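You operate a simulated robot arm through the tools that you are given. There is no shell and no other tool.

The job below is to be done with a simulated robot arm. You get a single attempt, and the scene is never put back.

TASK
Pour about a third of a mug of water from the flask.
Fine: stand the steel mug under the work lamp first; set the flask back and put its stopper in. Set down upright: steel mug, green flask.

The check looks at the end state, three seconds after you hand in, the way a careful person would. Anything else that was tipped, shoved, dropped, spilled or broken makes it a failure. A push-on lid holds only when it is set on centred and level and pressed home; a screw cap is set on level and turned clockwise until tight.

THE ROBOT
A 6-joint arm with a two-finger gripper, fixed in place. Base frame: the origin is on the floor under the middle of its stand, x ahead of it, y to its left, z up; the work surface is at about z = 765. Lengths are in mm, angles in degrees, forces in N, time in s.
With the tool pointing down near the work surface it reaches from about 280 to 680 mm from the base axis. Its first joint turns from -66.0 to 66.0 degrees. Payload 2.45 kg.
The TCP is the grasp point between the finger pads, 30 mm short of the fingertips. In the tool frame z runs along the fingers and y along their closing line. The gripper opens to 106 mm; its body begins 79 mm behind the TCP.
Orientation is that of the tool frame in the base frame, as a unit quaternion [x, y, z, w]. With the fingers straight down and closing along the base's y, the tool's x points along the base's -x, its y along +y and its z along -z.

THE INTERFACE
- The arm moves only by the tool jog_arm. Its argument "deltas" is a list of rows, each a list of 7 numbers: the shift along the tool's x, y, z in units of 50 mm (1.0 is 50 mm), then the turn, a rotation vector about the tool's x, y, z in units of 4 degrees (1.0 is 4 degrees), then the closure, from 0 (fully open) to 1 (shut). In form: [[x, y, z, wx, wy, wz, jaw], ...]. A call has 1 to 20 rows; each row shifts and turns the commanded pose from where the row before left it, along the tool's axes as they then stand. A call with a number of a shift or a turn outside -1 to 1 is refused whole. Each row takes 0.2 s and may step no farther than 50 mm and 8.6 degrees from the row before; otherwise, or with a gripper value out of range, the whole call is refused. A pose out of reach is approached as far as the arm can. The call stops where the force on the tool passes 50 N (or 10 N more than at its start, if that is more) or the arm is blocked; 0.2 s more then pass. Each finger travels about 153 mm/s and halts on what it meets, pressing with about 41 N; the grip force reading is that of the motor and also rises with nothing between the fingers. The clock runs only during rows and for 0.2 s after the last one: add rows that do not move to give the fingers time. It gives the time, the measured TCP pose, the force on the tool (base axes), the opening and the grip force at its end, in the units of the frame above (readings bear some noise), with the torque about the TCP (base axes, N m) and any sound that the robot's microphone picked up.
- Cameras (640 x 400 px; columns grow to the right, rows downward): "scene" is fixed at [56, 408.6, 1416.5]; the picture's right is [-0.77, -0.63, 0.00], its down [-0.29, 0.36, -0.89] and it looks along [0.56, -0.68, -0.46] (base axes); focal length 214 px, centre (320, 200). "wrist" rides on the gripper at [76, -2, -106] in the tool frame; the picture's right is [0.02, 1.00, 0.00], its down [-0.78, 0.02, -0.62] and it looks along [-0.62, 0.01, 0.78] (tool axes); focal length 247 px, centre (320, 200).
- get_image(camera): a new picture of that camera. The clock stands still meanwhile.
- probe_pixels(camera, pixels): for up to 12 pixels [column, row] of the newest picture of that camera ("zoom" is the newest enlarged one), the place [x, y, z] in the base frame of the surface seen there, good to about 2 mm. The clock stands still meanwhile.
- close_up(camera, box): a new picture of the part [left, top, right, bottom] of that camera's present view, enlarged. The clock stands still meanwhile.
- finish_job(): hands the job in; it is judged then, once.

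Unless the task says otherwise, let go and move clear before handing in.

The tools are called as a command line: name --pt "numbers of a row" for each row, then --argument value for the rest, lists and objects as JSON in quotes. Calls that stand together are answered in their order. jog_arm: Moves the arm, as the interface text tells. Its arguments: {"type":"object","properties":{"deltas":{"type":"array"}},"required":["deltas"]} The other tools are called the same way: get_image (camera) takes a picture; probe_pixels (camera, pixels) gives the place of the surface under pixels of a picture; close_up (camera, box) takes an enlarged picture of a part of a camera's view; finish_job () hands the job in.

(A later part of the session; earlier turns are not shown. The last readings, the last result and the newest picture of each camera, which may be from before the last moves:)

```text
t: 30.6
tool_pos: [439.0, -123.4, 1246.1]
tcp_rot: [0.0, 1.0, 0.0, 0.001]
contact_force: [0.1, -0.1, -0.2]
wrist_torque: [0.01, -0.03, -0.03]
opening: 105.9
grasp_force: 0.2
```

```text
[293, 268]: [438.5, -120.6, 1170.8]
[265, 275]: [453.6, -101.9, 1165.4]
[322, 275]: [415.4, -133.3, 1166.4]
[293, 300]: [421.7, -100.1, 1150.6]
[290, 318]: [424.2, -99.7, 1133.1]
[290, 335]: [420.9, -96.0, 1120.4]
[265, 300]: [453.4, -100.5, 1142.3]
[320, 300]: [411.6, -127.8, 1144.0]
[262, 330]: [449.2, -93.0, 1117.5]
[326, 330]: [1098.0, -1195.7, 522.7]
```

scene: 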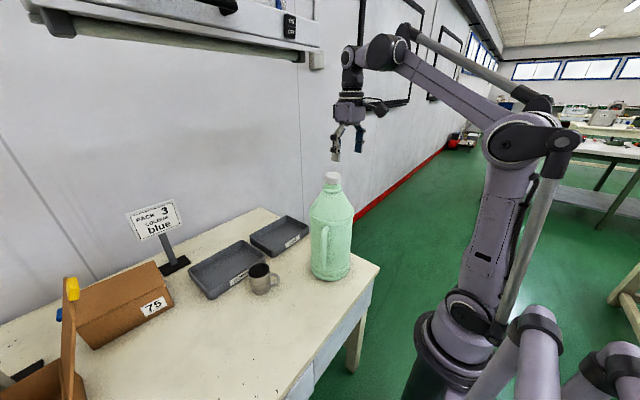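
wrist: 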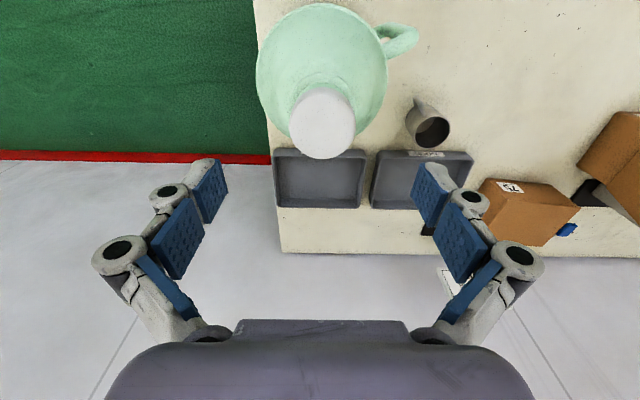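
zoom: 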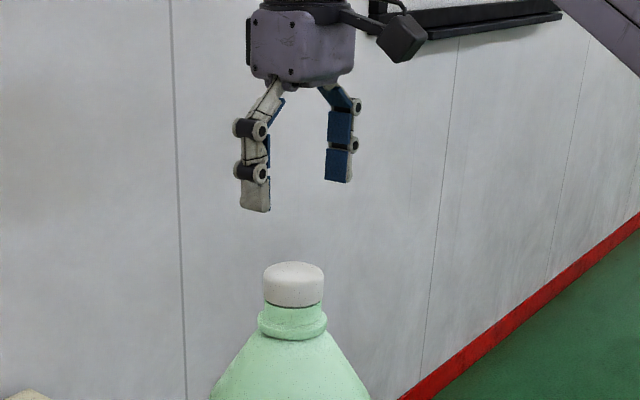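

The cap centre is (437.5,-121.5), top z≈1169, lower edge ≈1140, with a flange ring below near 1120. I'll descend so the tips reach about z=1142 and grip the cap.

jog_arm --pt "0.02 0.03 0.4 0 0 0 0" --pt "0 0 0.5 0 0 0 0" --pt "0 0 0.4 0 0 0 0" --pt "0 0 0.18 0 0 0 0" --pt "0 0 0 0 0 0 0" --pt "0 0 0 0 0 0 0.2" --pt "0 0 0 0 0 0 0.35" --pt "0 0 0 0 0 0 0.45" --pt "0 0 0 0 0 0 0.55" --pt "0 0 0 0 0 0 0.75" --pt "0 0 0 0 0 0 0.75"

get_image --camera "wrist"

close_up --camera "scene" --box '[290, 120, 390, 230]'

```text
t: 33.0
tool_pos: [435.4, -121.5, 1177.0]
tcp_rot: [0.0, 1.0, 0.001, 0.0]
contact_force: [0.5, 4.0, 13.0]
wrist_torque: [0.32, -0.08, 0.05]
opening: 52.2
grasp_force: 41.4
```

```text
taken
```

wrist: 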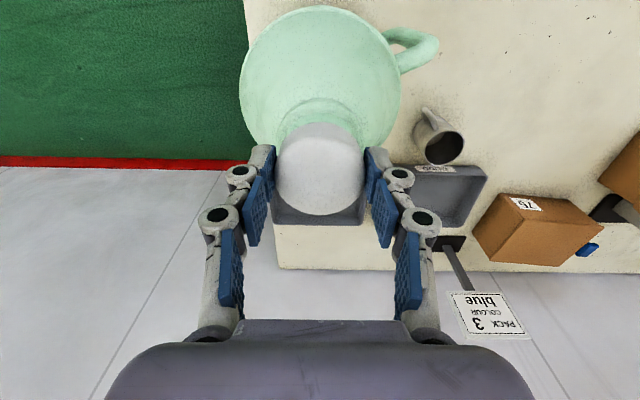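

```text
3.64 times, centred on (340, 175) of scene
```

zoom: 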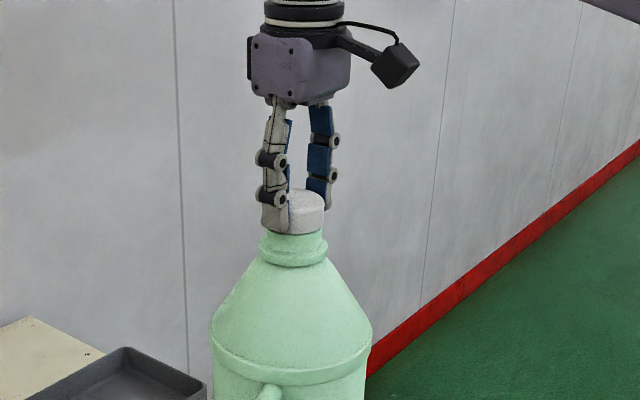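

The cap is gripped (opening 52, 41 N), with 13 N of downward push. I'll pull up in small steps and read the force to learn how the stopper is held.

jog_arm --pt "0 0 -0.06 0 0 0 0.75" --pt "0 0 -0.06 0 0 0 0.75" --pt "0 0 0 0 0 0 0.75"

jog_arm --pt "0 0 -0.05 0 0 0 0.75" --pt "0 0 -0.05 0 0 0 0.75" --pt "0 0 0 0 0 0 0.75"

get_image --camera "wrist"

close_up --camera "scene" --box '[290, 120, 390, 230]'

```text
t: 33.8
tool_pos: [436.3, -121.2, 1181.4]
tcp_rot: [0.0, 1.0, 0.0, 0.0]
contact_force: [0.0, 0.1, -0.5]
wrist_torque: [0.02, 0.02, 0.01]
opening: 51.9
grasp_force: 41.0
heard: snap
```

```text
t: 34.6
tool_pos: [437.0, -122.7, 1187.1]
tcp_rot: [0.0, 1.0, 0.0, 0.001]
contact_force: [-0.4, -0.7, -0.2]
wrist_torque: [-0.03, 0.02, -0.01]
opening: 52.1
grasp_force: 41.5
```

```text
taken
```

wrist: 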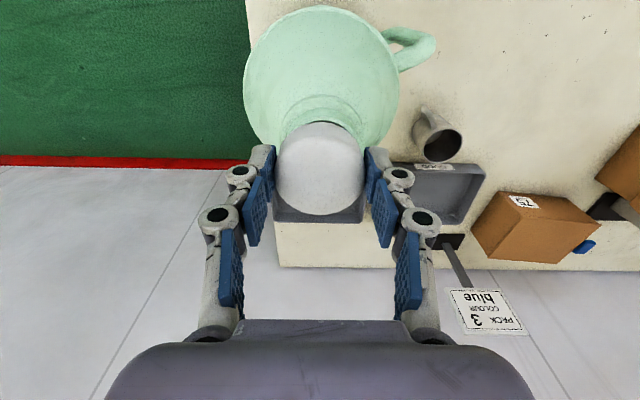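

```text
3.64 times, centred on (340, 175) of scene
```

zoom: 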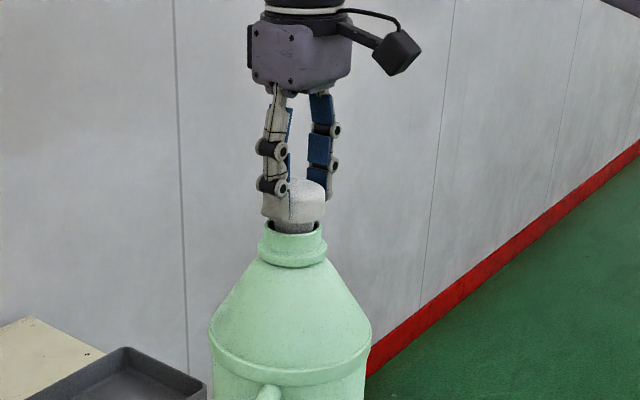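

A snap was heard and the zoom shows the stopper rising with its plug out of the neck: it is a push-in stopper. I'll lift it slowly straight up.

jog_arm --pt "0 0 -0.1 0 0 0 0.75" --pt "0 0 -0.2 0 0 0 0.75" --pt "0 0 -0.2 0 0 0 0.75" --pt "0 0 -0.25 0 0 0 0.75" --pt "0 0 -0.25 0 0 0 0.75" --pt "0 0 -0.2 0 0 0 0.75" --pt "0 0 -0.1 0 0 0 0.75" --pt "0 0 0 0 0 0 0.75"

get_image --camera "wrist"

close_up --camera "scene" --box '[290, 100, 390, 210]'

```text
t: 36.4
tool_pos: [435.2, -123.3, 1250.6]
tcp_rot: [-0.001, 1.0, 0.0, 0.0]
contact_force: [0.5, 0.2, -0.7]
wrist_torque: [-0.02, 0.04, -0.02]
opening: 52.4
grasp_force: 40.8
```

```text
taken
```

wrist: 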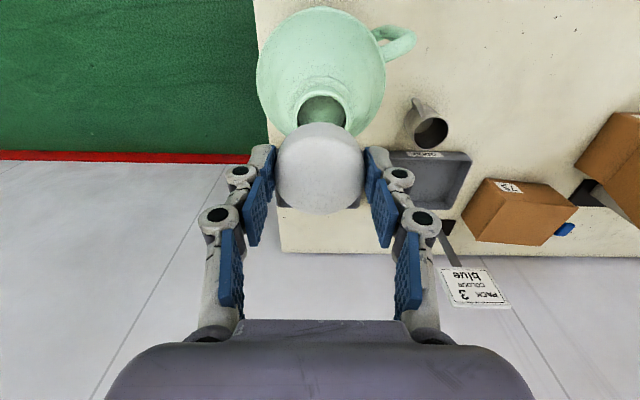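

```text
3.64 times, centred on (340, 155) of scene
```

zoom: 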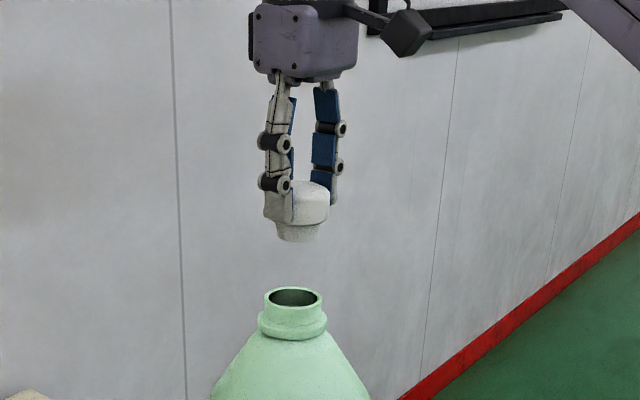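

The stopper hangs level in the fingers with a short plug (zoom [297,235]), and the open neck is visible at [293,300]. I'll probe both to record the geometry for refitting.

probe_pixels --camera "zoom" --pixels '[[312, 186], [308, 205], [305, 222], [298, 228], [297, 240], [293, 289], [266, 297], [322, 297], [295, 304], [293, 320], [293, 330], [292, 298]]'

probe_pixels --camera "wrist" --pixels '[[320, 160], [320, 205], [320, 130], [345, 125], [300, 118], [322, 92], [346, 108], [322, 112], [298, 110]]'

```text
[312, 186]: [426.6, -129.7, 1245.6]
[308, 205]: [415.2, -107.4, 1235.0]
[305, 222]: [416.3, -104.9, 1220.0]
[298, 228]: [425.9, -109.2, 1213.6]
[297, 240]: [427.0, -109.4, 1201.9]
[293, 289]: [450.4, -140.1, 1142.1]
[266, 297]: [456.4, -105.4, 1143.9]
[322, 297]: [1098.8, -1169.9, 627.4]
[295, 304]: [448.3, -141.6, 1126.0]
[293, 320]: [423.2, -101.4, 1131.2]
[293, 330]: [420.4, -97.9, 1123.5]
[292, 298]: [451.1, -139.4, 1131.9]
```

```text
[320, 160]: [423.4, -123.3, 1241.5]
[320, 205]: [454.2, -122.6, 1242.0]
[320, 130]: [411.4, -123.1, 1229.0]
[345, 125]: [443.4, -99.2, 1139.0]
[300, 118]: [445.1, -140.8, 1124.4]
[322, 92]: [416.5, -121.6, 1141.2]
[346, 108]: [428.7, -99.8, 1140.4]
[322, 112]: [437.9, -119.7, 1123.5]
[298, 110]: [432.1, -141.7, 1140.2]
```

The neck rim is at z≈1142, centre (438,-121), and the stopper's shoulder sits 35 mm below the TCP. One probe in the neck gave a surface at z≈1123, so I'll zoom into the opening.

close_up --camera "wrist" --box '[280, 80, 370, 136]'

probe_pixels --camera "zoom" --pixels '[[250, 150], [300, 150], [350, 150], [300, 200], [300, 250], [300, 280], [250, 250], [350, 250], [400, 250], [300, 120]]'

```text
7.11 times, centred on (325, 108) of wrist
```

zoom: 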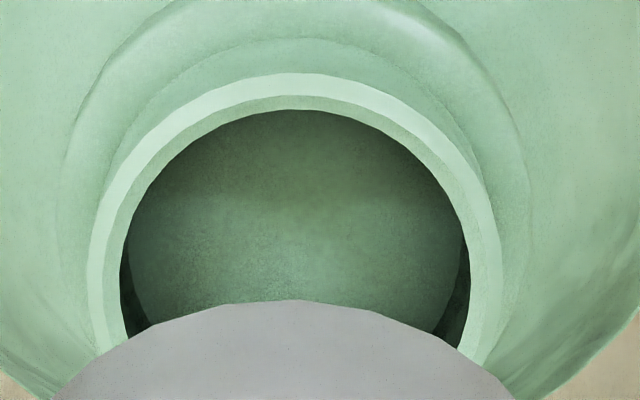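

```text
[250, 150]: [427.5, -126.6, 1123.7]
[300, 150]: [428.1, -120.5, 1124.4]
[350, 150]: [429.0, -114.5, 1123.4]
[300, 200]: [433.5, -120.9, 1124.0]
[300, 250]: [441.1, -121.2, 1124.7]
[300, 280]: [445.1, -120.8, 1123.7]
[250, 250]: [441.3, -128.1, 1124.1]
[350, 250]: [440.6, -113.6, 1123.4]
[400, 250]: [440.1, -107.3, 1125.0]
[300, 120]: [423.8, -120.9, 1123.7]
```

A flat surface lies level at z≈1124 just inside the neck, which may be the water surface. First I'll carry the stopper slowly to a free spot on the bench near (440,380).

jog_arm --pt "0 0.1 0 0 0 0 0.75" --pt "0 0.2 0 0 0 0 0.75" --pt "0 0.35 0 0 0 0 0.75" --pt "0 0.5 0 0 0 0 0.75" --pt "0 0.5 0 0 0 0 0.75" --pt "0 0.5 0 0 0 0 0.75" --pt "0 0.5 0 0 0 0 0.75" --pt "0 0.5 0 0 0 0 0.75" --pt "0 0.5 0.1 0 0 0 0.75" --pt "0 0.5 0.2 0 0 0 0.75" --pt "0 0.5 0.3 0 0 0 0.75" --pt "0 0.5 0.3 0 0 0 0.75" --pt "0 0.5 0.3 0 0 0 0.75" --pt "0 0.5 0.3 0 0 0 0.75" --pt "0 0.5 0.3 0 0 0 0.75" --pt "0 0.5 0.3 0 0 0 0.75" --pt "0 0.5 0.3 0 0 0 0.75" --pt "0 0.5 0.3 0 0 0 0.75" --pt "0 0.3 0.2 0 0 0 0.75" --pt "0 0.1 0.1 0 0 0 0.75"

get_image --camera "wrist"

get_image --camera "scene"

```text
t: 40.6
tool_pos: [436.0, 303.8, 1098.8]
tcp_rot: [0.0, 1.0, 0.0, 0.0]
contact_force: [-0.2, 0.1, 0.3]
wrist_torque: [0.03, 0.02, 0.01]
opening: 52.4
grasp_force: 40.9
```

```text
taken
```

wrist: 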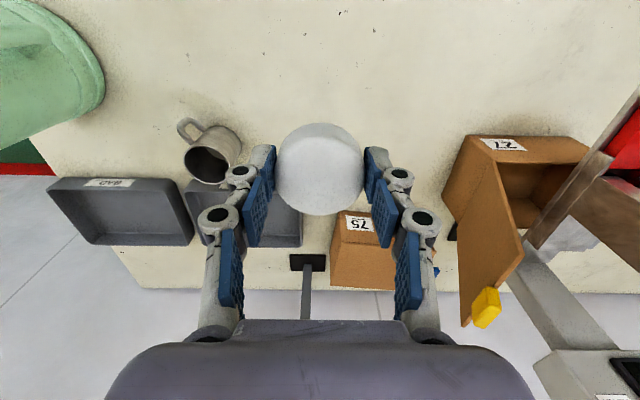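

```text
taken
```

scene: 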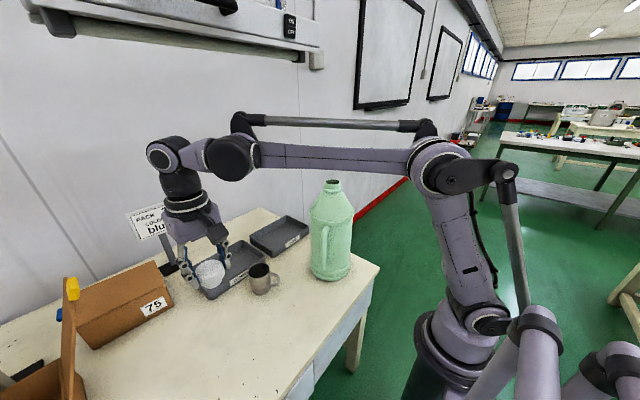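

The stopper is still held level. I'll continue to (436,344) and lower it until the plug is just above the bench.

jog_arm --pt "0 0.3 0.3 0 0 0 0.75" --pt "0 0.3 0.5 0 0 0 0.75" --pt "0 0.2 0.6 0 0 0 0.75" --pt "0 0 0.7 0 0 0 0.75" --pt "0 0 0.7 0 0 0 0.75" --pt "0 0 0.7 0 0 0 0.75" --pt "0 0 0.7 0 0 0 0.75" --pt "0 0 0.5 0 0 0 0.75" --pt "0 0 0.4 0 0 0 0.75" --pt "0 0 0.3 0 0 0 0.75" --pt "0 0 0 0 0 0 0.75"

close_up --camera "scene" --box '[140, 270, 300, 400]'

```text
t: 43.0
tool_pos: [435.1, 342.8, 826.5]
tcp_rot: [0.0, 1.0, 0.0, 0.001]
contact_force: [0.0, 0.2, -0.5]
wrist_torque: [-0.01, 0.0, -0.04]
opening: 52.2
grasp_force: 40.8
```

```text
3.08 times, centred on (220, 335) of scene
```

zoom: 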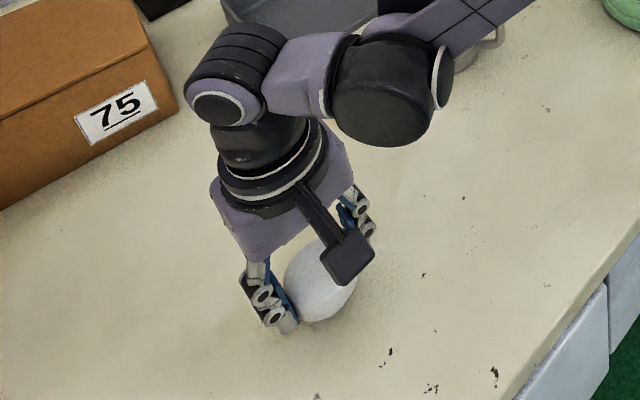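

Tool at z=826.5, so the plug bottom should be about 10 mm above the bench. I'll lower in 2 mm steps until contact.

jog_arm --pt "0 0 0.06 0 0 0 0.75" --pt "0 0 0.06 0 0 0 0.75" --pt "0 0 0.04 0 0 0 0.75" --pt "0 0 0 0 0 0 0.75"

jog_arm --pt "0 0 0.03 0 0 0 0.75" --pt "0 0 0.03 0 0 0 0.75" --pt "0 0 0 0 0 0 0.75"

```text
t: 44.0
tool_pos: [436.0, 343.4, 821.1]
tcp_rot: [0.0, 1.0, -0.001, 0.0]
contact_force: [-0.6, -0.4, 0.2]
wrist_torque: [-0.01, 0.02, 0.02]
opening: 51.9
grasp_force: 41.1
```

```text
t: 44.8
tool_pos: [436.4, 344.8, 817.3]
tcp_rot: [0.0, 1.0, 0.0, -0.001]
contact_force: [0.6, -0.1, 0.0]
wrist_torque: [0.0, -0.02, 0.02]
opening: 52.3
grasp_force: 41.5
```

jog_arm --pt "0 0 0.03 0 0 0 0.75" --pt "0 0 0.03 0 0 0 0.75" --pt "0 0 0 0 0 0 0.75"

get_image --camera "wrist"

```text
t: 45.6
tool_pos: [436.0, 344.5, 815.2]
tcp_rot: [0.0, 1.0, 0.001, 0.001]
contact_force: [2.3, 2.6, 31.2]
wrist_torque: [0.11, -0.16, 0.05]
opening: 51.8
grasp_force: 41.0
```

```text
taken
```

wrist: 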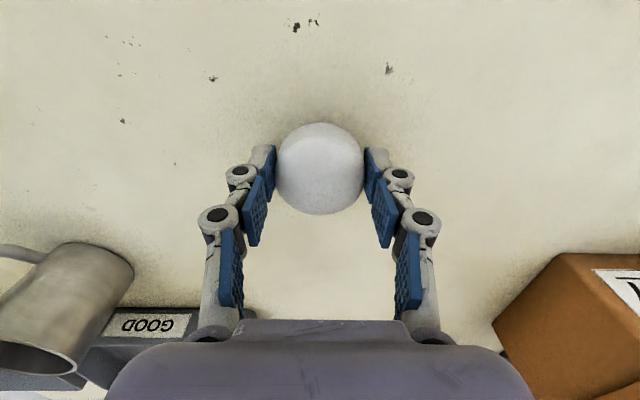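

The stopper is on the bench (31 N contact). I'll ease off, open the fingers, and rise.

jog_arm --pt "0 0 -0.03 0 0 0 0.75" --pt "0 0 -0.01 0 0 0 0.75" --pt "0 0 0 0 0 0 0.48" --pt "0 0 0 0 0 0 0.4" --pt "0 0 0 0 0 0 0.3" --pt "0 0 0 0 0 0 0.15" --pt "0 0 0 0 0 0 0" --pt "0 0 0 0 0 0 0"

jog_arm --pt "0 0 -0.3 0 0 0 0" --pt "0 0 -0.6 0 0 0 0" --pt "0 0 -1 0 0 0 0" --pt "0 0 -1 0 0 0 0" --pt "0 0 -0.8 0 0 0 0" --pt "0 0 0 0 0 0 0"

get_image --camera "wrist"

get_image --camera "scene"

```text
t: 47.4
tool_pos: [436.7, 344.7, 818.4]
tcp_rot: [0.001, 1.0, 0.0, 0.0]
contact_force: [-0.7, -0.7, 0.4]
wrist_torque: [0.01, -0.01, -0.01]
opening: 105.9
grasp_force: 0.0
```

```text
t: 48.8
tool_pos: [432.9, 343.5, 1003.7]
tcp_rot: [0.0, 1.0, 0.0, -0.001]
contact_force: [-0.4, -0.2, 0.1]
wrist_torque: [-0.01, -0.02, 0.0]
opening: 105.8
grasp_force: 0.1
```

```text
taken
```

wrist: 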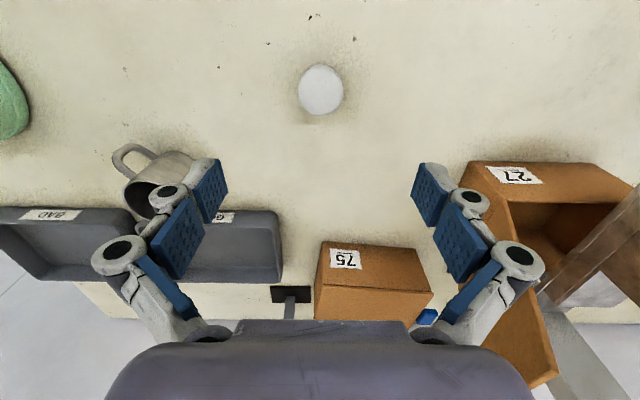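

```text
taken
```

scene: 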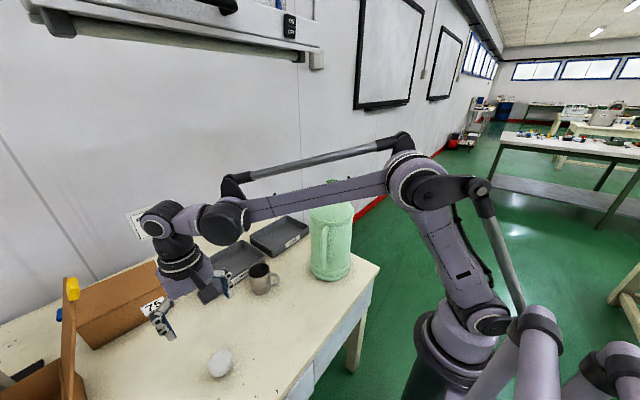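

The stopper stands on the bench (wrist [321,90], scene [220,362]). I'll check it's upright and record its position.

close_up --camera "scene" --box '[180, 330, 260, 390]'

probe_pixels --camera "wrist" --pixels '[[321, 90], [299, 92], [343, 92], [321, 113], [321, 68]]'

```text
6.67 times, centred on (220, 360) of scene
```

zoom: 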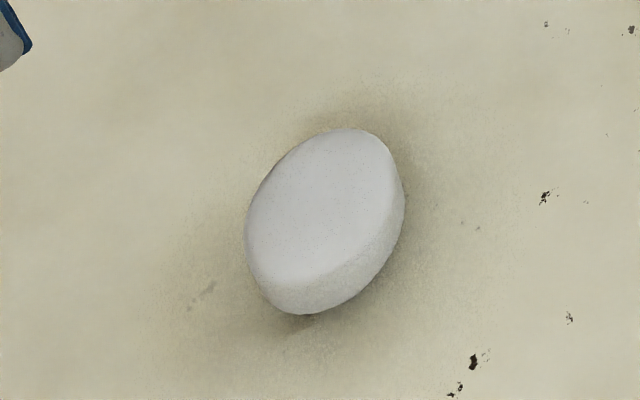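

```text
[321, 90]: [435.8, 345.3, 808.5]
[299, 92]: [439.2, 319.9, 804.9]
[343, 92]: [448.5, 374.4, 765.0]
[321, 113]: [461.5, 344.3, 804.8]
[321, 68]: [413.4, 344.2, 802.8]
```

The stopper stands upright at about (437,344), top z≈808. Next I need to know how heavy the jug is before choosing a grip, so I'll go back over the neck and later do a tiny weigh-lift by the neck.

jog_arm --pt "0 0 -1 0 0 0 0" --pt "0 0 -1 0 0 0 0" --pt "0 0 -1 0 0 0 0" --pt "0 0 -1 0 0 0 0" --pt "0 0 -0.9 0 0 0 0" --pt "0 -1 0 0 0 0 0" --pt "0 -1 0 0 0 0 0" --pt "0 -1 0 0 0 0 0" --pt "0 -1 0 0 0 0 0" --pt "0 -1 0 0 0 0 0" --pt "0 -1 0 0 0 0 0" --pt "0 -1 0 0 0 0 0" --pt "0 -1 0 0 0 0 0" --pt "-0.06 -0.9 0 0 0 0 0" --pt "0 -0.4 0 0 0 0 0" --pt "0 0 0 0 0 0 0" --pt "0 0 0 0 0 0 0"

get_image --camera "wrist"

close_up --camera "wrist" --box '[260, 60, 380, 170]'

```text
t: 52.4
tool_pos: [419.8, -138.4, 1224.1]
tcp_rot: [0.0, 1.0, 0.0, 0.0]
contact_force: [-0.2, 0.3, -0.5]
wrist_torque: [0.0, -0.01, 0.02]
opening: 105.9
grasp_force: 0.2
out of reach, approached as far as the arm can: row 5
```

```text
taken
```

wrist: 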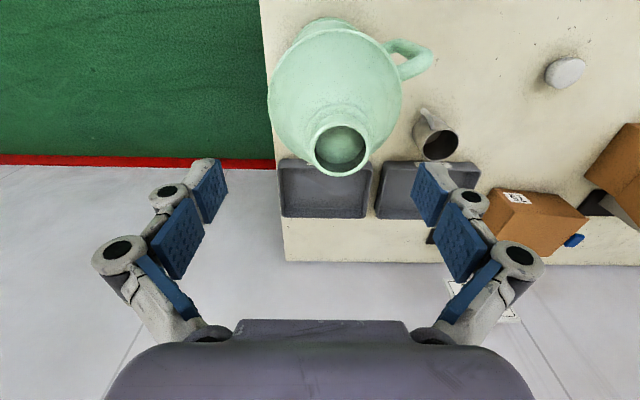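

```text
3.64 times, centred on (320, 115) of wrist
```

zoom: 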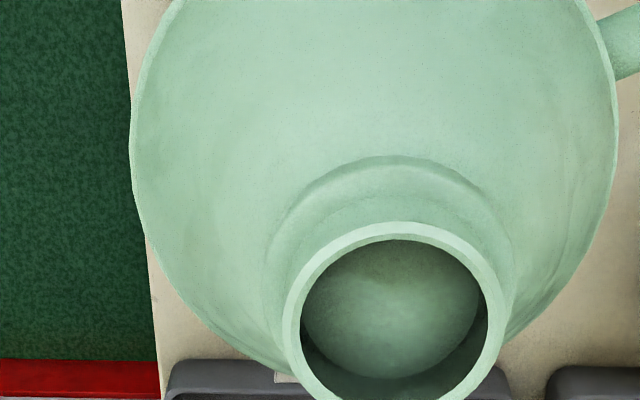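

Now the neck interior is visible: a disc at zoom [390,310]. I'll zoom in further and probe its extent to decide if it is the water surface.

close_up --camera "wrist" --box '[308, 115, 372, 179]'

probe_pixels --camera "wrist" --pixels '[[341, 145], [341, 155], [341, 163], [341, 168], [341, 173], [330, 150], [352, 150], [320, 150], [362, 150], [341, 128], [316, 148], [366, 148]]'

```text
6.25 times, centred on (340, 147) of wrist
```

zoom: 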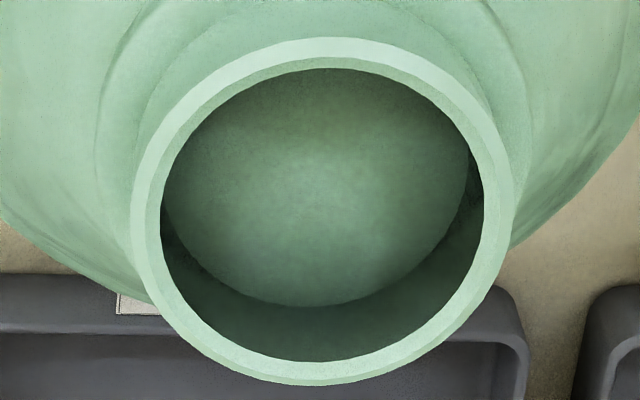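

```text
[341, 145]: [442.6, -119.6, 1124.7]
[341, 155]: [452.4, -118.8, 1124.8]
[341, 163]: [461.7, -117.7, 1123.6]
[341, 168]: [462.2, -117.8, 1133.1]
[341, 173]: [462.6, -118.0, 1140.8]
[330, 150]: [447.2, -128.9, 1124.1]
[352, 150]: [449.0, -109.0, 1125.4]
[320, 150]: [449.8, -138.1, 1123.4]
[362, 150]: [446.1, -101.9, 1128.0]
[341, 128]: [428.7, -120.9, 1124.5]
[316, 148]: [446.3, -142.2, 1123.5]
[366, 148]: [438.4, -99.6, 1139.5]
```

The disc is matte flask-green at z≈1124 with baked shading, so probably just a recess floor; the water level stays unknown. I'll centre over the neck and lower for a weigh-grip just above the flange.

jog_arm --pt "-0.354 0.338 0 0 0 0 0" --pt "0 0 0.3 0 0 0 0" --pt "0 0 0.4 0 0 0 0.3" --pt "0 0 0.3 0 0 0 0.4" --pt "0 0 0 0 0 0 0.4"

get_image --camera "wrist"

close_up --camera "scene" --box '[290, 120, 390, 230]'

```text
t: 53.6
tool_pos: [436.7, -120.7, 1172.4]
tcp_rot: [0.0, 1.0, 0.001, 0.0]
contact_force: [-0.2, -0.3, -0.1]
wrist_torque: [-0.02, 0.0, -0.03]
opening: 63.7
grasp_force: 0.2
```

```text
taken
```

wrist: 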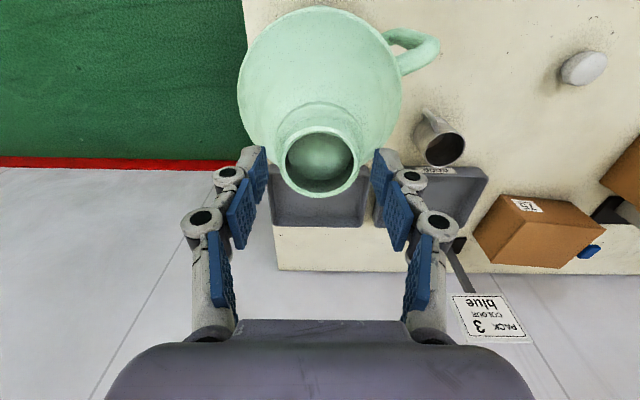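

```text
3.64 times, centred on (340, 175) of scene
```

zoom: 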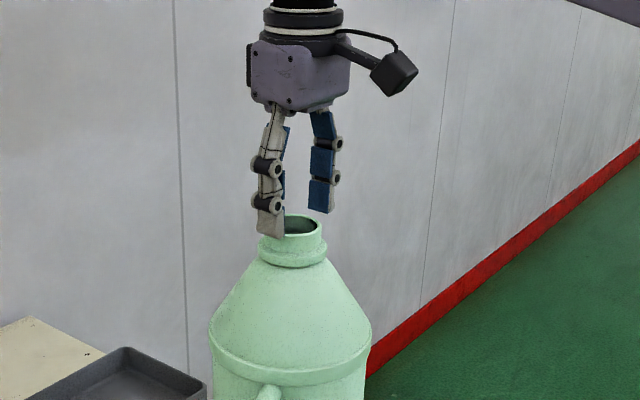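

The fingers straddle the neck with tips near z≈1140. I'll lower 9 mm and close on the neck.

jog_arm --pt "0 0 0.1 0 0 0 0.4" --pt "0 0 0.1 0 0 0 0.4" --pt "0 0 0 0 0 0 0.5" --pt "0 0 0 0 0 0 0.6" --pt "0 0 0 0 0 0 0.85" --pt "0 0 0 0 0 0 0.85"

close_up --camera "scene" --box '[290, 120, 390, 230]'

```text
t: 55.0
tool_pos: [436.3, -120.6, 1161.8]
tcp_rot: [0.0, 1.0, 0.001, 0.0]
contact_force: [0.7, -1.0, 0.8]
wrist_torque: [-0.14, -0.02, 0.28]
opening: 50.6
grasp_force: 41.1
```

```text
3.64 times, centred on (340, 175) of scene
```

zoom: 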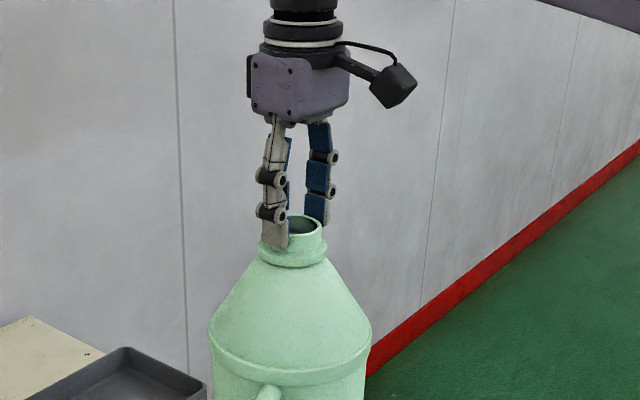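

The neck is gripped (opening 50.6). I'll raise in 1 mm steps and watch the vertical force to weigh the jug.

jog_arm --pt "0 0 -0.02 0 0 0 0.85" --pt "0 0 -0.02 0 0 0 0.85" --pt "0 0 0 0 0 0 0.85"

jog_arm --pt "0 0 -0.04 0 0 0 0.85" --pt "0 0 -0.04 0 0 0 0.85" --pt "0 0 0 0 0 0 0.85"

close_up --camera "scene" --box '[290, 150, 390, 300]'

```text
t: 55.8
tool_pos: [436.7, -119.8, 1164.5]
tcp_rot: [0.0, 1.0, 0.0, 0.0]
contact_force: [0.1, -0.3, 1.3]
wrist_torque: [-0.13, 0.02, 0.0]
opening: 50.5
grasp_force: 41.5
```

```text
t: 56.6
tool_pos: [436.2, -121.2, 1168.9]
tcp_rot: [0.001, 1.0, 0.001, 0.0]
contact_force: [0.9, -0.2, -11.2]
wrist_torque: [-0.12, 0.0, -0.01]
opening: 50.6
grasp_force: 41.4
```

```text
2.67 times, centred on (340, 225) of scene
```

zoom: 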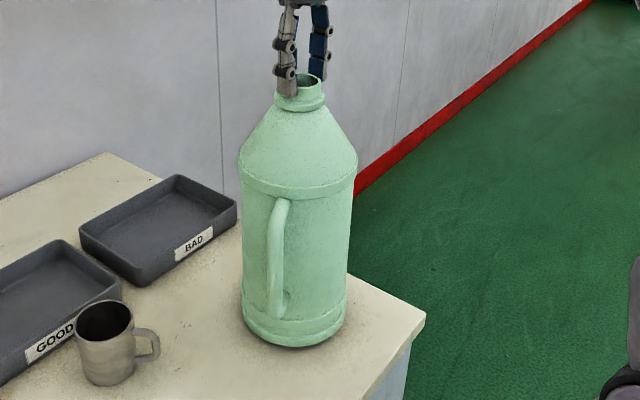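

Pull force is now -11 N. I'll raise a little more to see whether it plateaus at the jug's weight.

jog_arm --pt "0 0 -0.03 0 0 0 0.85" --pt "0 0 -0.03 0 0 0 0.85" --pt "0 0 0 0 0 0 0.85"

jog_arm --pt "0 0 -0.03 0 0 0 0.85" --pt "0 0 -0.03 0 0 0 0.85" --pt "0 0 0 0 0 0 0.85"

close_up --camera "scene" --box '[290, 150, 390, 300]'

```text
t: 57.4
tool_pos: [437.7, -120.9, 1171.5]
tcp_rot: [-0.001, 1.0, 0.0, 0.0]
contact_force: [-0.3, -0.5, -10.5]
wrist_torque: [-0.12, -0.03, -0.02]
opening: 50.3
grasp_force: 40.4
```

```text
t: 58.2
tool_pos: [435.1, -119.1, 1175.6]
tcp_rot: [0.0, 1.0, 0.0, -0.001]
contact_force: [0.4, -0.2, -10.8]
wrist_torque: [-0.12, 0.01, -0.01]
opening: 50.4
grasp_force: 41.2
```

```text
2.67 times, centred on (340, 225) of scene
```

zoom: 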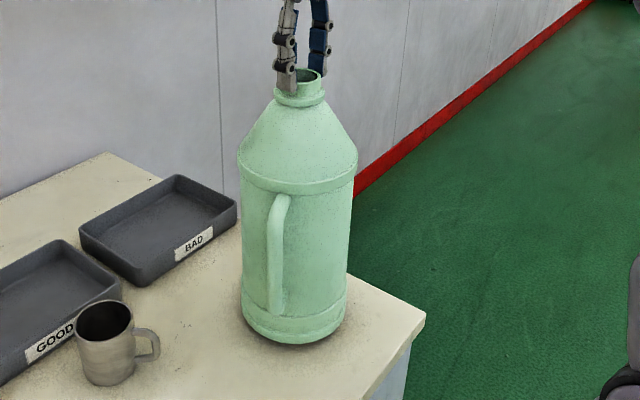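

The force plateaus at about -10.8 N, so jug plus water is ≈1.1 kg and it is just clear of the bench. I'll check whether it slips in the fingers.

probe_pixels --camera "zoom" --pixels '[[312, 72], [300, 70], [318, 78], [310, 90], [295, 345], [290, 335], [310, 343]]'

get_image --camera "wrist"

probe_pixels --camera "wrist" --pixels '[[320, 128], [320, 190], [290, 155], [350, 155], [320, 160]]'

```text
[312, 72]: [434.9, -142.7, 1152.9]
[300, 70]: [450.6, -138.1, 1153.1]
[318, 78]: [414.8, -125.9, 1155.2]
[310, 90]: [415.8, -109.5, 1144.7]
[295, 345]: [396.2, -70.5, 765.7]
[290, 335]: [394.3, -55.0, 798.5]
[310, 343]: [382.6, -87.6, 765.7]
```

```text
taken
```

wrist: 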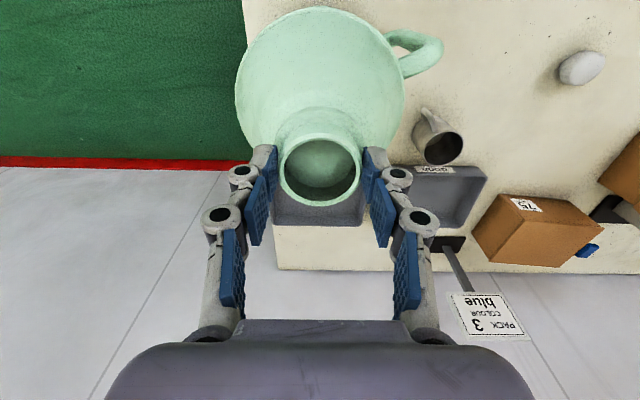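

```text
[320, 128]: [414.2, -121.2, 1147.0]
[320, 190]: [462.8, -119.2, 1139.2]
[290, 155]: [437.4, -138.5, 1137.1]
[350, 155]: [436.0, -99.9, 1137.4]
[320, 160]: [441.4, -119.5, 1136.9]
```

The jug lifts without noticeable slip (rim ≈1154 for a 14 mm rise). I'll set it down again at the same spot and release; for pouring I intend to use the handle, so its weight hangs below the grip.

jog_arm --pt "0 0 0.05 0 0 0 0.85" --pt "0 0 0.05 0 0 0 0.85" --pt "0 0 0.05 0 0 0 0.85" --pt "0 0 0.04 0 0 0 0.85" --pt "0 0 0 0 0 0 0.85"

jog_arm --pt "0 0 0.02 0 0 0 0.85" --pt "0 0 0.02 0 0 0 0.85" --pt "0 0 0 0 0 0 0.85"

```text
t: 59.4
tool_pos: [436.5, -120.7, 1165.4]
tcp_rot: [0.0, 1.0, 0.0, -0.001]
contact_force: [-1.4, -0.4, -10.6]
wrist_torque: [-0.1, 0.04, -0.02]
opening: 50.3
grasp_force: 40.5
```

```text
t: 60.2
tool_pos: [435.7, -119.7, 1163.0]
tcp_rot: [0.0, 1.0, 0.0, 0.001]
contact_force: [0.0, 0.4, -11.5]
wrist_torque: [-0.07, 0.02, -0.04]
opening: 50.2
grasp_force: 41.0
```

Still carrying the full weight at z=1163, so it isn't down yet. Lowering further in 1–2 mm steps.

jog_arm --pt "0 0 0.02 0 0 0 0.85" --pt "0 0 0.02 0 0 0 0.85" --pt "0 0 0 0 0 0 0.85"

close_up --camera "scene" --box '[290, 150, 390, 300]'

```text
t: 61.0
tool_pos: [436.2, -120.8, 1162.5]
tcp_rot: [0.001, 1.0, 0.0, 0.0]
contact_force: [4.8, -1.2, 25.7]
wrist_torque: [0.11, 0.45, 0.18]
opening: 50.5
grasp_force: 41.1
```

```text
2.67 times, centred on (340, 225) of scene
```

zoom: 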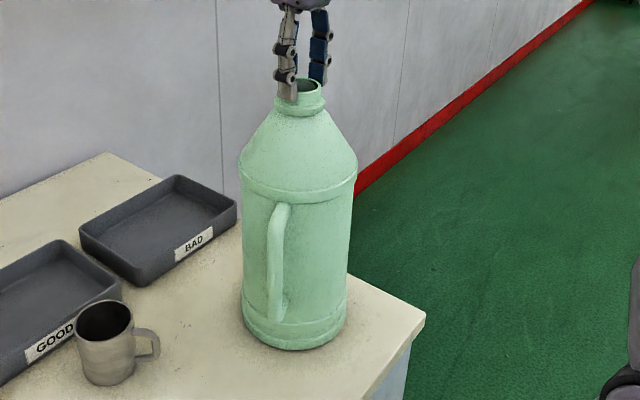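

The jug is standing again (25 N press). I'll ease off, open, and rise clear of the neck.

jog_arm --pt "0 0 -0.03 0 0 0 0.85" --pt "0 0 0 0 0 0 0.85" --pt "0 0 0 0 0 0 0.5" --pt "0 0 0 0 0 0 0.4" --pt "0 0 0 0 0 0 0.2" --pt "0 0 0 0 0 0 0" --pt "0 0 0 0 0 0 0"

jog_arm --pt "0 0 -0.4 0 0 0 0" --pt "0 0 -0.6 0 0 0 0" --pt "0 0 -0.6 0 0 0 0" --pt "0 0 0 0 0 0 0"

get_image --camera "wrist"

close_up --camera "scene" --box '[290, 150, 390, 300]'

probe_pixels --camera "zoom" --pixels '[[280, 210], [285, 207], [272, 225], [278, 225], [284, 225], [289, 225], [272, 270], [278, 270], [284, 270], [275, 310], [282, 310], [288, 218]]'

```text
t: 62.6
tool_pos: [436.9, -120.4, 1163.0]
tcp_rot: [0.001, 1.0, 0.0, 0.001]
contact_force: [-0.4, 0.7, -0.2]
wrist_torque: [0.0, -0.01, 0.01]
opening: 106.0
grasp_force: 0.1
```

```text
t: 63.6
tool_pos: [437.1, -121.2, 1243.0]
tcp_rot: [-0.001, 1.0, 0.0, -0.001]
contact_force: [0.3, 1.1, -0.6]
wrist_torque: [0.03, -0.03, -0.03]
opening: 106.0
grasp_force: 0.0
```

```text
taken
```

wrist: 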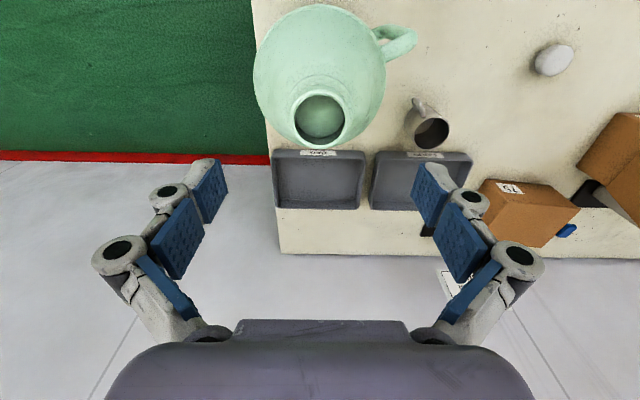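

```text
2.67 times, centred on (340, 225) of scene
```

zoom: 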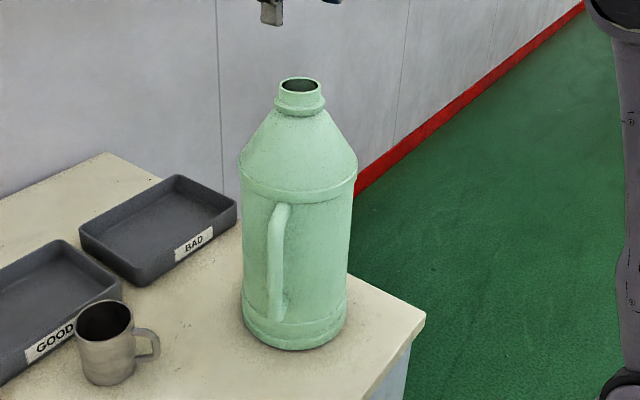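

```text
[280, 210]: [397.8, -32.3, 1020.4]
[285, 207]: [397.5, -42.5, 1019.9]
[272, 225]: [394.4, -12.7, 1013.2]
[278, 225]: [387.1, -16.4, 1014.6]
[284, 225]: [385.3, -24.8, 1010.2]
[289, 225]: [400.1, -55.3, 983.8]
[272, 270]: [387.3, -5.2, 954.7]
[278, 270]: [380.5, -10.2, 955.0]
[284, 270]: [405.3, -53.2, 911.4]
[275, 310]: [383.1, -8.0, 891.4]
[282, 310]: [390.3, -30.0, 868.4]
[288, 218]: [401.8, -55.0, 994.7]
```

The handle bar lies at azimuth ≈115° from the jug axis, outer radius ≈126, bar centre ≈116, straight between z≈885 and 1000. I'll go to a staging point beside the jug, yaw and pitch the tool horizontal to approach the handle.

jog_arm --pt "0.3 0.8 0 0 0 0 0" --pt "0.4 0.8 0 0 0 0 0" --pt "0.4 0.8 0 0 0 1 0" --pt "0.4 0.8 0 0 0 0 0" --pt "0.5 0.8 0 0 0 0 0" --pt "0 0.5 0.5 0 0 0 0" --pt "0 0 0.8 0 0 1 0" --pt "0 0 0.8 0 0 1 0" --pt "0 0 0 0 0 1 0" --pt "0 0 0 0 0 1 0" --pt "0 0 0 0 0 1 0" --pt "0 0 0 0 0 1 0" --pt "0 0 0 0 0 1 0" --pt "0 0 0 0 0 1 0" --pt "0 0 0 0 0 1 0" --pt "0 0 0 0 0 1 0" --pt "0 0 0 0 0 1 0" --pt "0 0 0 0 0 1 0" --pt "0 0 0 0 0 0 0"

get_image --camera "scene"

get_image --camera "wrist"

```text
t: 67.6
tool_pos: [343.4, 107.5, 1137.9]
tcp_rot: [0.439, 0.898, 0.001, -0.001]
contact_force: [0.0, -0.5, 1.1]
wrist_torque: [0.01, -0.02, -0.01]
opening: 105.9
grasp_force: 0.2
```

```text
taken
```

scene: 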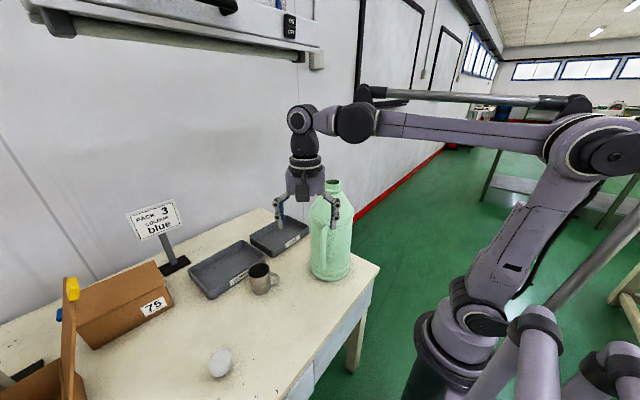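

```text
taken
```

wrist: 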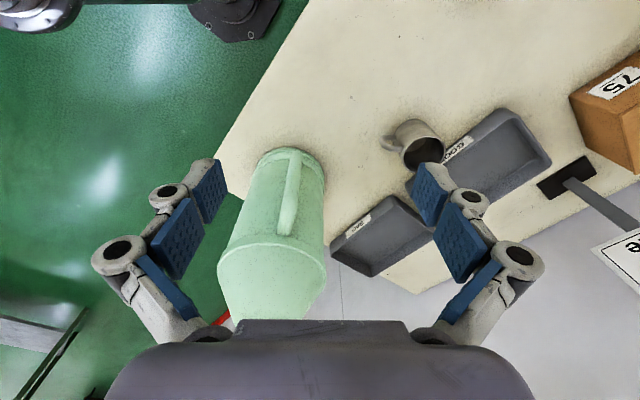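

The handle now faces the camera at [290,195]. I'll finish the yaw to -65° and start pitching the tool up.

jog_arm --pt "0 0 0 0 0 1 0" --pt "0 0 0 0 0 1 0" --pt "0 0 0 0 0 1 0" --pt "0 0 0 0 0 0.25 0" --pt "0 0 0 0 -1 0 0" --pt "0 0 0 0 -1 0 0" --pt "0 0 0 0 -1 0 0" --pt "0 0 0 0 -1 0 0" --pt "0 0 0 0 -1 0 0" --pt "0 0 0 0 -1 0 0" --pt "0 0 0 0 -1 0 0" --pt "0 0 0 0 -1 0 0" --pt "0 0 0 0 -1 0 0" --pt "0 0 0 0 -1 0 0" --pt "0 0 0 0 -1 0 0" --pt "0 0 0 0 -1 0 0" --pt "0 0 0 0 0 0 0"

get_image --camera "scene"

get_image --camera "wrist"

```text
t: 71.2
tool_pos: [344.1, 106.2, 1138.9]
tcp_rot: [0.491, 0.77, -0.219, 0.344]
contact_force: [-0.5, 0.2, 0.2]
wrist_torque: [-0.01, -0.02, 0.0]
opening: 105.8
grasp_force: 0.1
```

```text
taken
```

scene: 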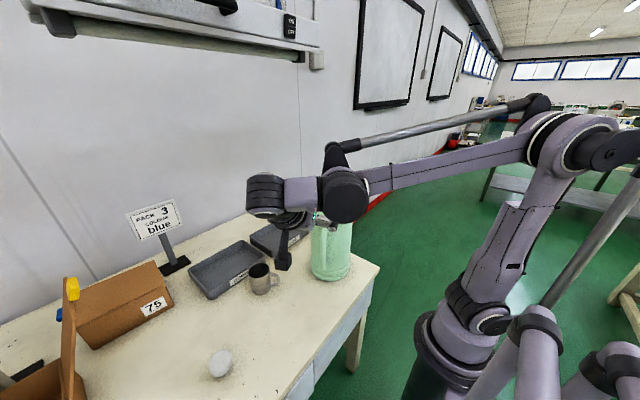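

```text
taken
```

wrist: 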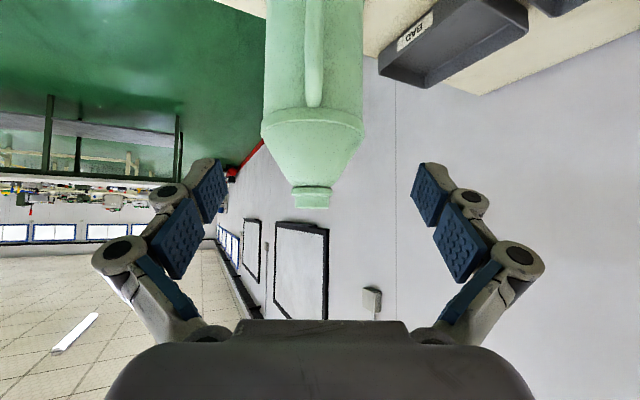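

The handle stays centred (col ≈314). I'll continue pitching to horizontal.

jog_arm --pt "0 0 0 0 -1 0 0" --pt "0 0 0 0 -1 0 0" --pt "0 0 0 0 -1 0 0" --pt "0 0 0 0 -1 0 0" --pt "0 0 0 0 -1 0 0" --pt "0 0 0 0 -1 0 0" --pt "0 0 0 0 -1 0 0" --pt "0 0 0 0 -1 0 0" --pt "0 0 0 0 -1 0 0" --pt "0 0 0 0 -1 0 0" --pt "0 0 0 0 -0.5 0 0" --pt "0 0 0 0 0 0 0"

get_image --camera "scene"

get_image --camera "wrist"

```text
t: 73.8
tool_pos: [351.7, 102.5, 1138.6]
tcp_rot: [0.379, 0.596, -0.38, 0.597]
contact_force: [0.1, -0.1, 0.4]
wrist_torque: [0.01, 0.02, 0.01]
opening: 105.9
grasp_force: 0.0
out of reach, approached as far as the arm can: row 8, 9
```

```text
taken
```

scene: 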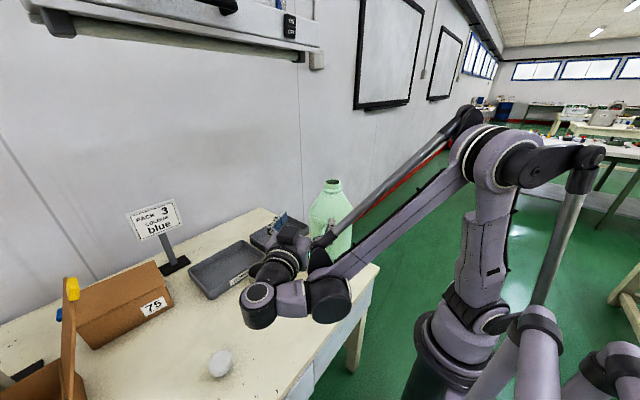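

```text
taken
```

wrist: 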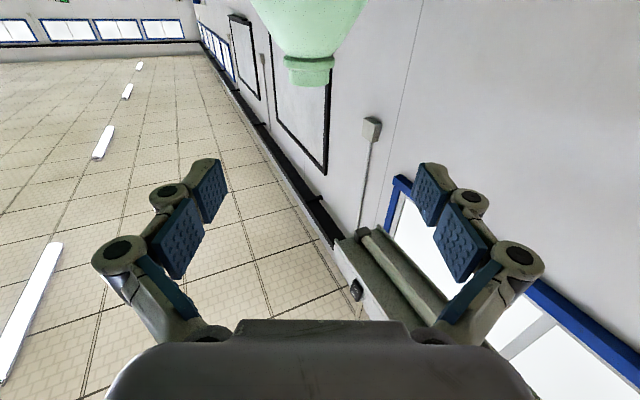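

The tool is now horizontal pointing at the jug (pose (352,102,1139)). I'll lower toward handle height in stages.

jog_arm --pt "0.5 0 0 0 0 0 0" --pt "0.8 0 0 0 0 0 0" --pt "0.8 0 0 0 0 0 0" --pt "0 0 0 0 0 0 0"

get_image --camera "scene"

get_image --camera "wrist"

```text
t: 74.8
tool_pos: [350.7, 104.0, 1032.2]
tcp_rot: [0.379, 0.597, -0.379, 0.597]
contact_force: [0.9, -0.5, 0.9]
wrist_torque: [0.01, -0.02, 0.07]
opening: 106.0
grasp_force: 0.0
out of reach, approached as far as the arm can: row 3
```

```text
taken
```

scene: 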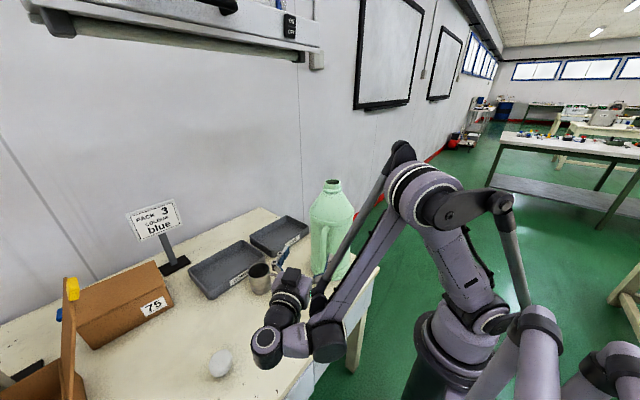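

```text
taken
```

wrist: 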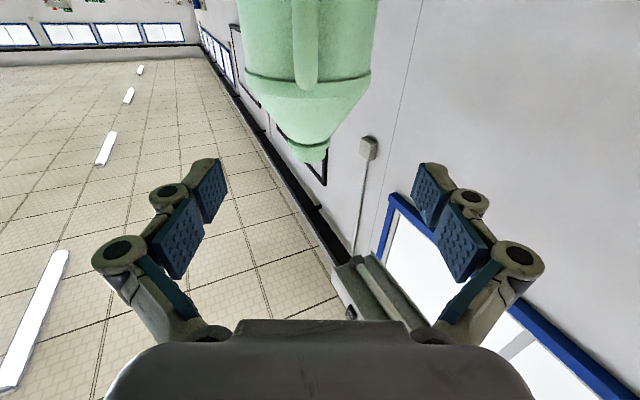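

The arm is near its base-joint limit here, not too low; moving toward the handle relaxes that. I'll shift sideways -16 mm and forward 50 mm, staying clear of the handle, then continue lowering.

jog_arm --pt "0 -0.33 0.3 0 0 0 0" --pt "0 0 0.4 0 0 0 0" --pt "0 0 0.3 0 0 0 0" --pt "0.4 0 0 0 0 0 0" --pt "0.4 0 0 0 0 0 0" --pt "0 0 0 0 0 0 0"

get_image --camera "scene"

get_image --camera "wrist"

```text
t: 76.2
tool_pos: [358.6, 53.5, 997.2]
tcp_rot: [0.382, 0.597, -0.38, 0.595]
contact_force: [0.4, -0.3, -0.5]
wrist_torque: [0.01, -0.01, 0.01]
opening: 106.0
grasp_force: 0.1
out of reach, approached as far as the arm can: row 5
```

```text
taken
```

scene: 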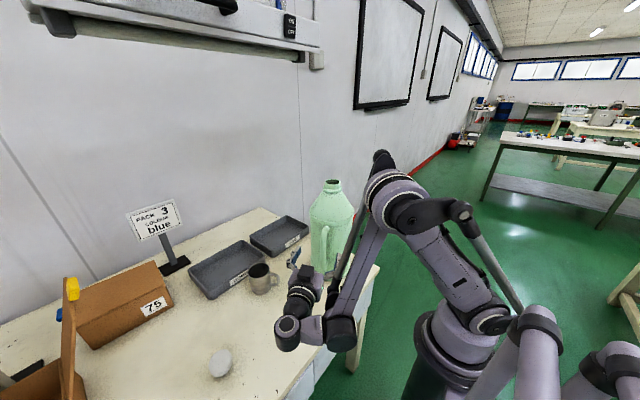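

```text
taken
```

wrist: 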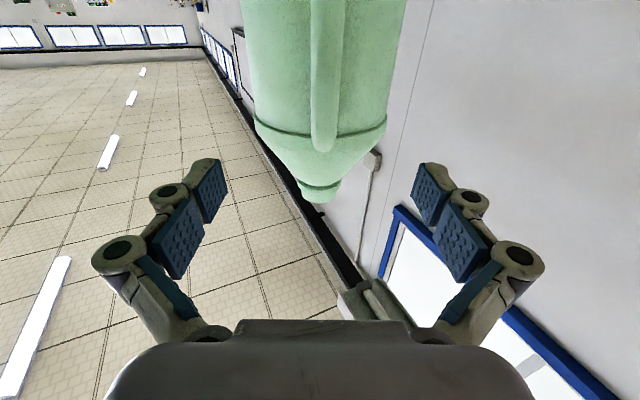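

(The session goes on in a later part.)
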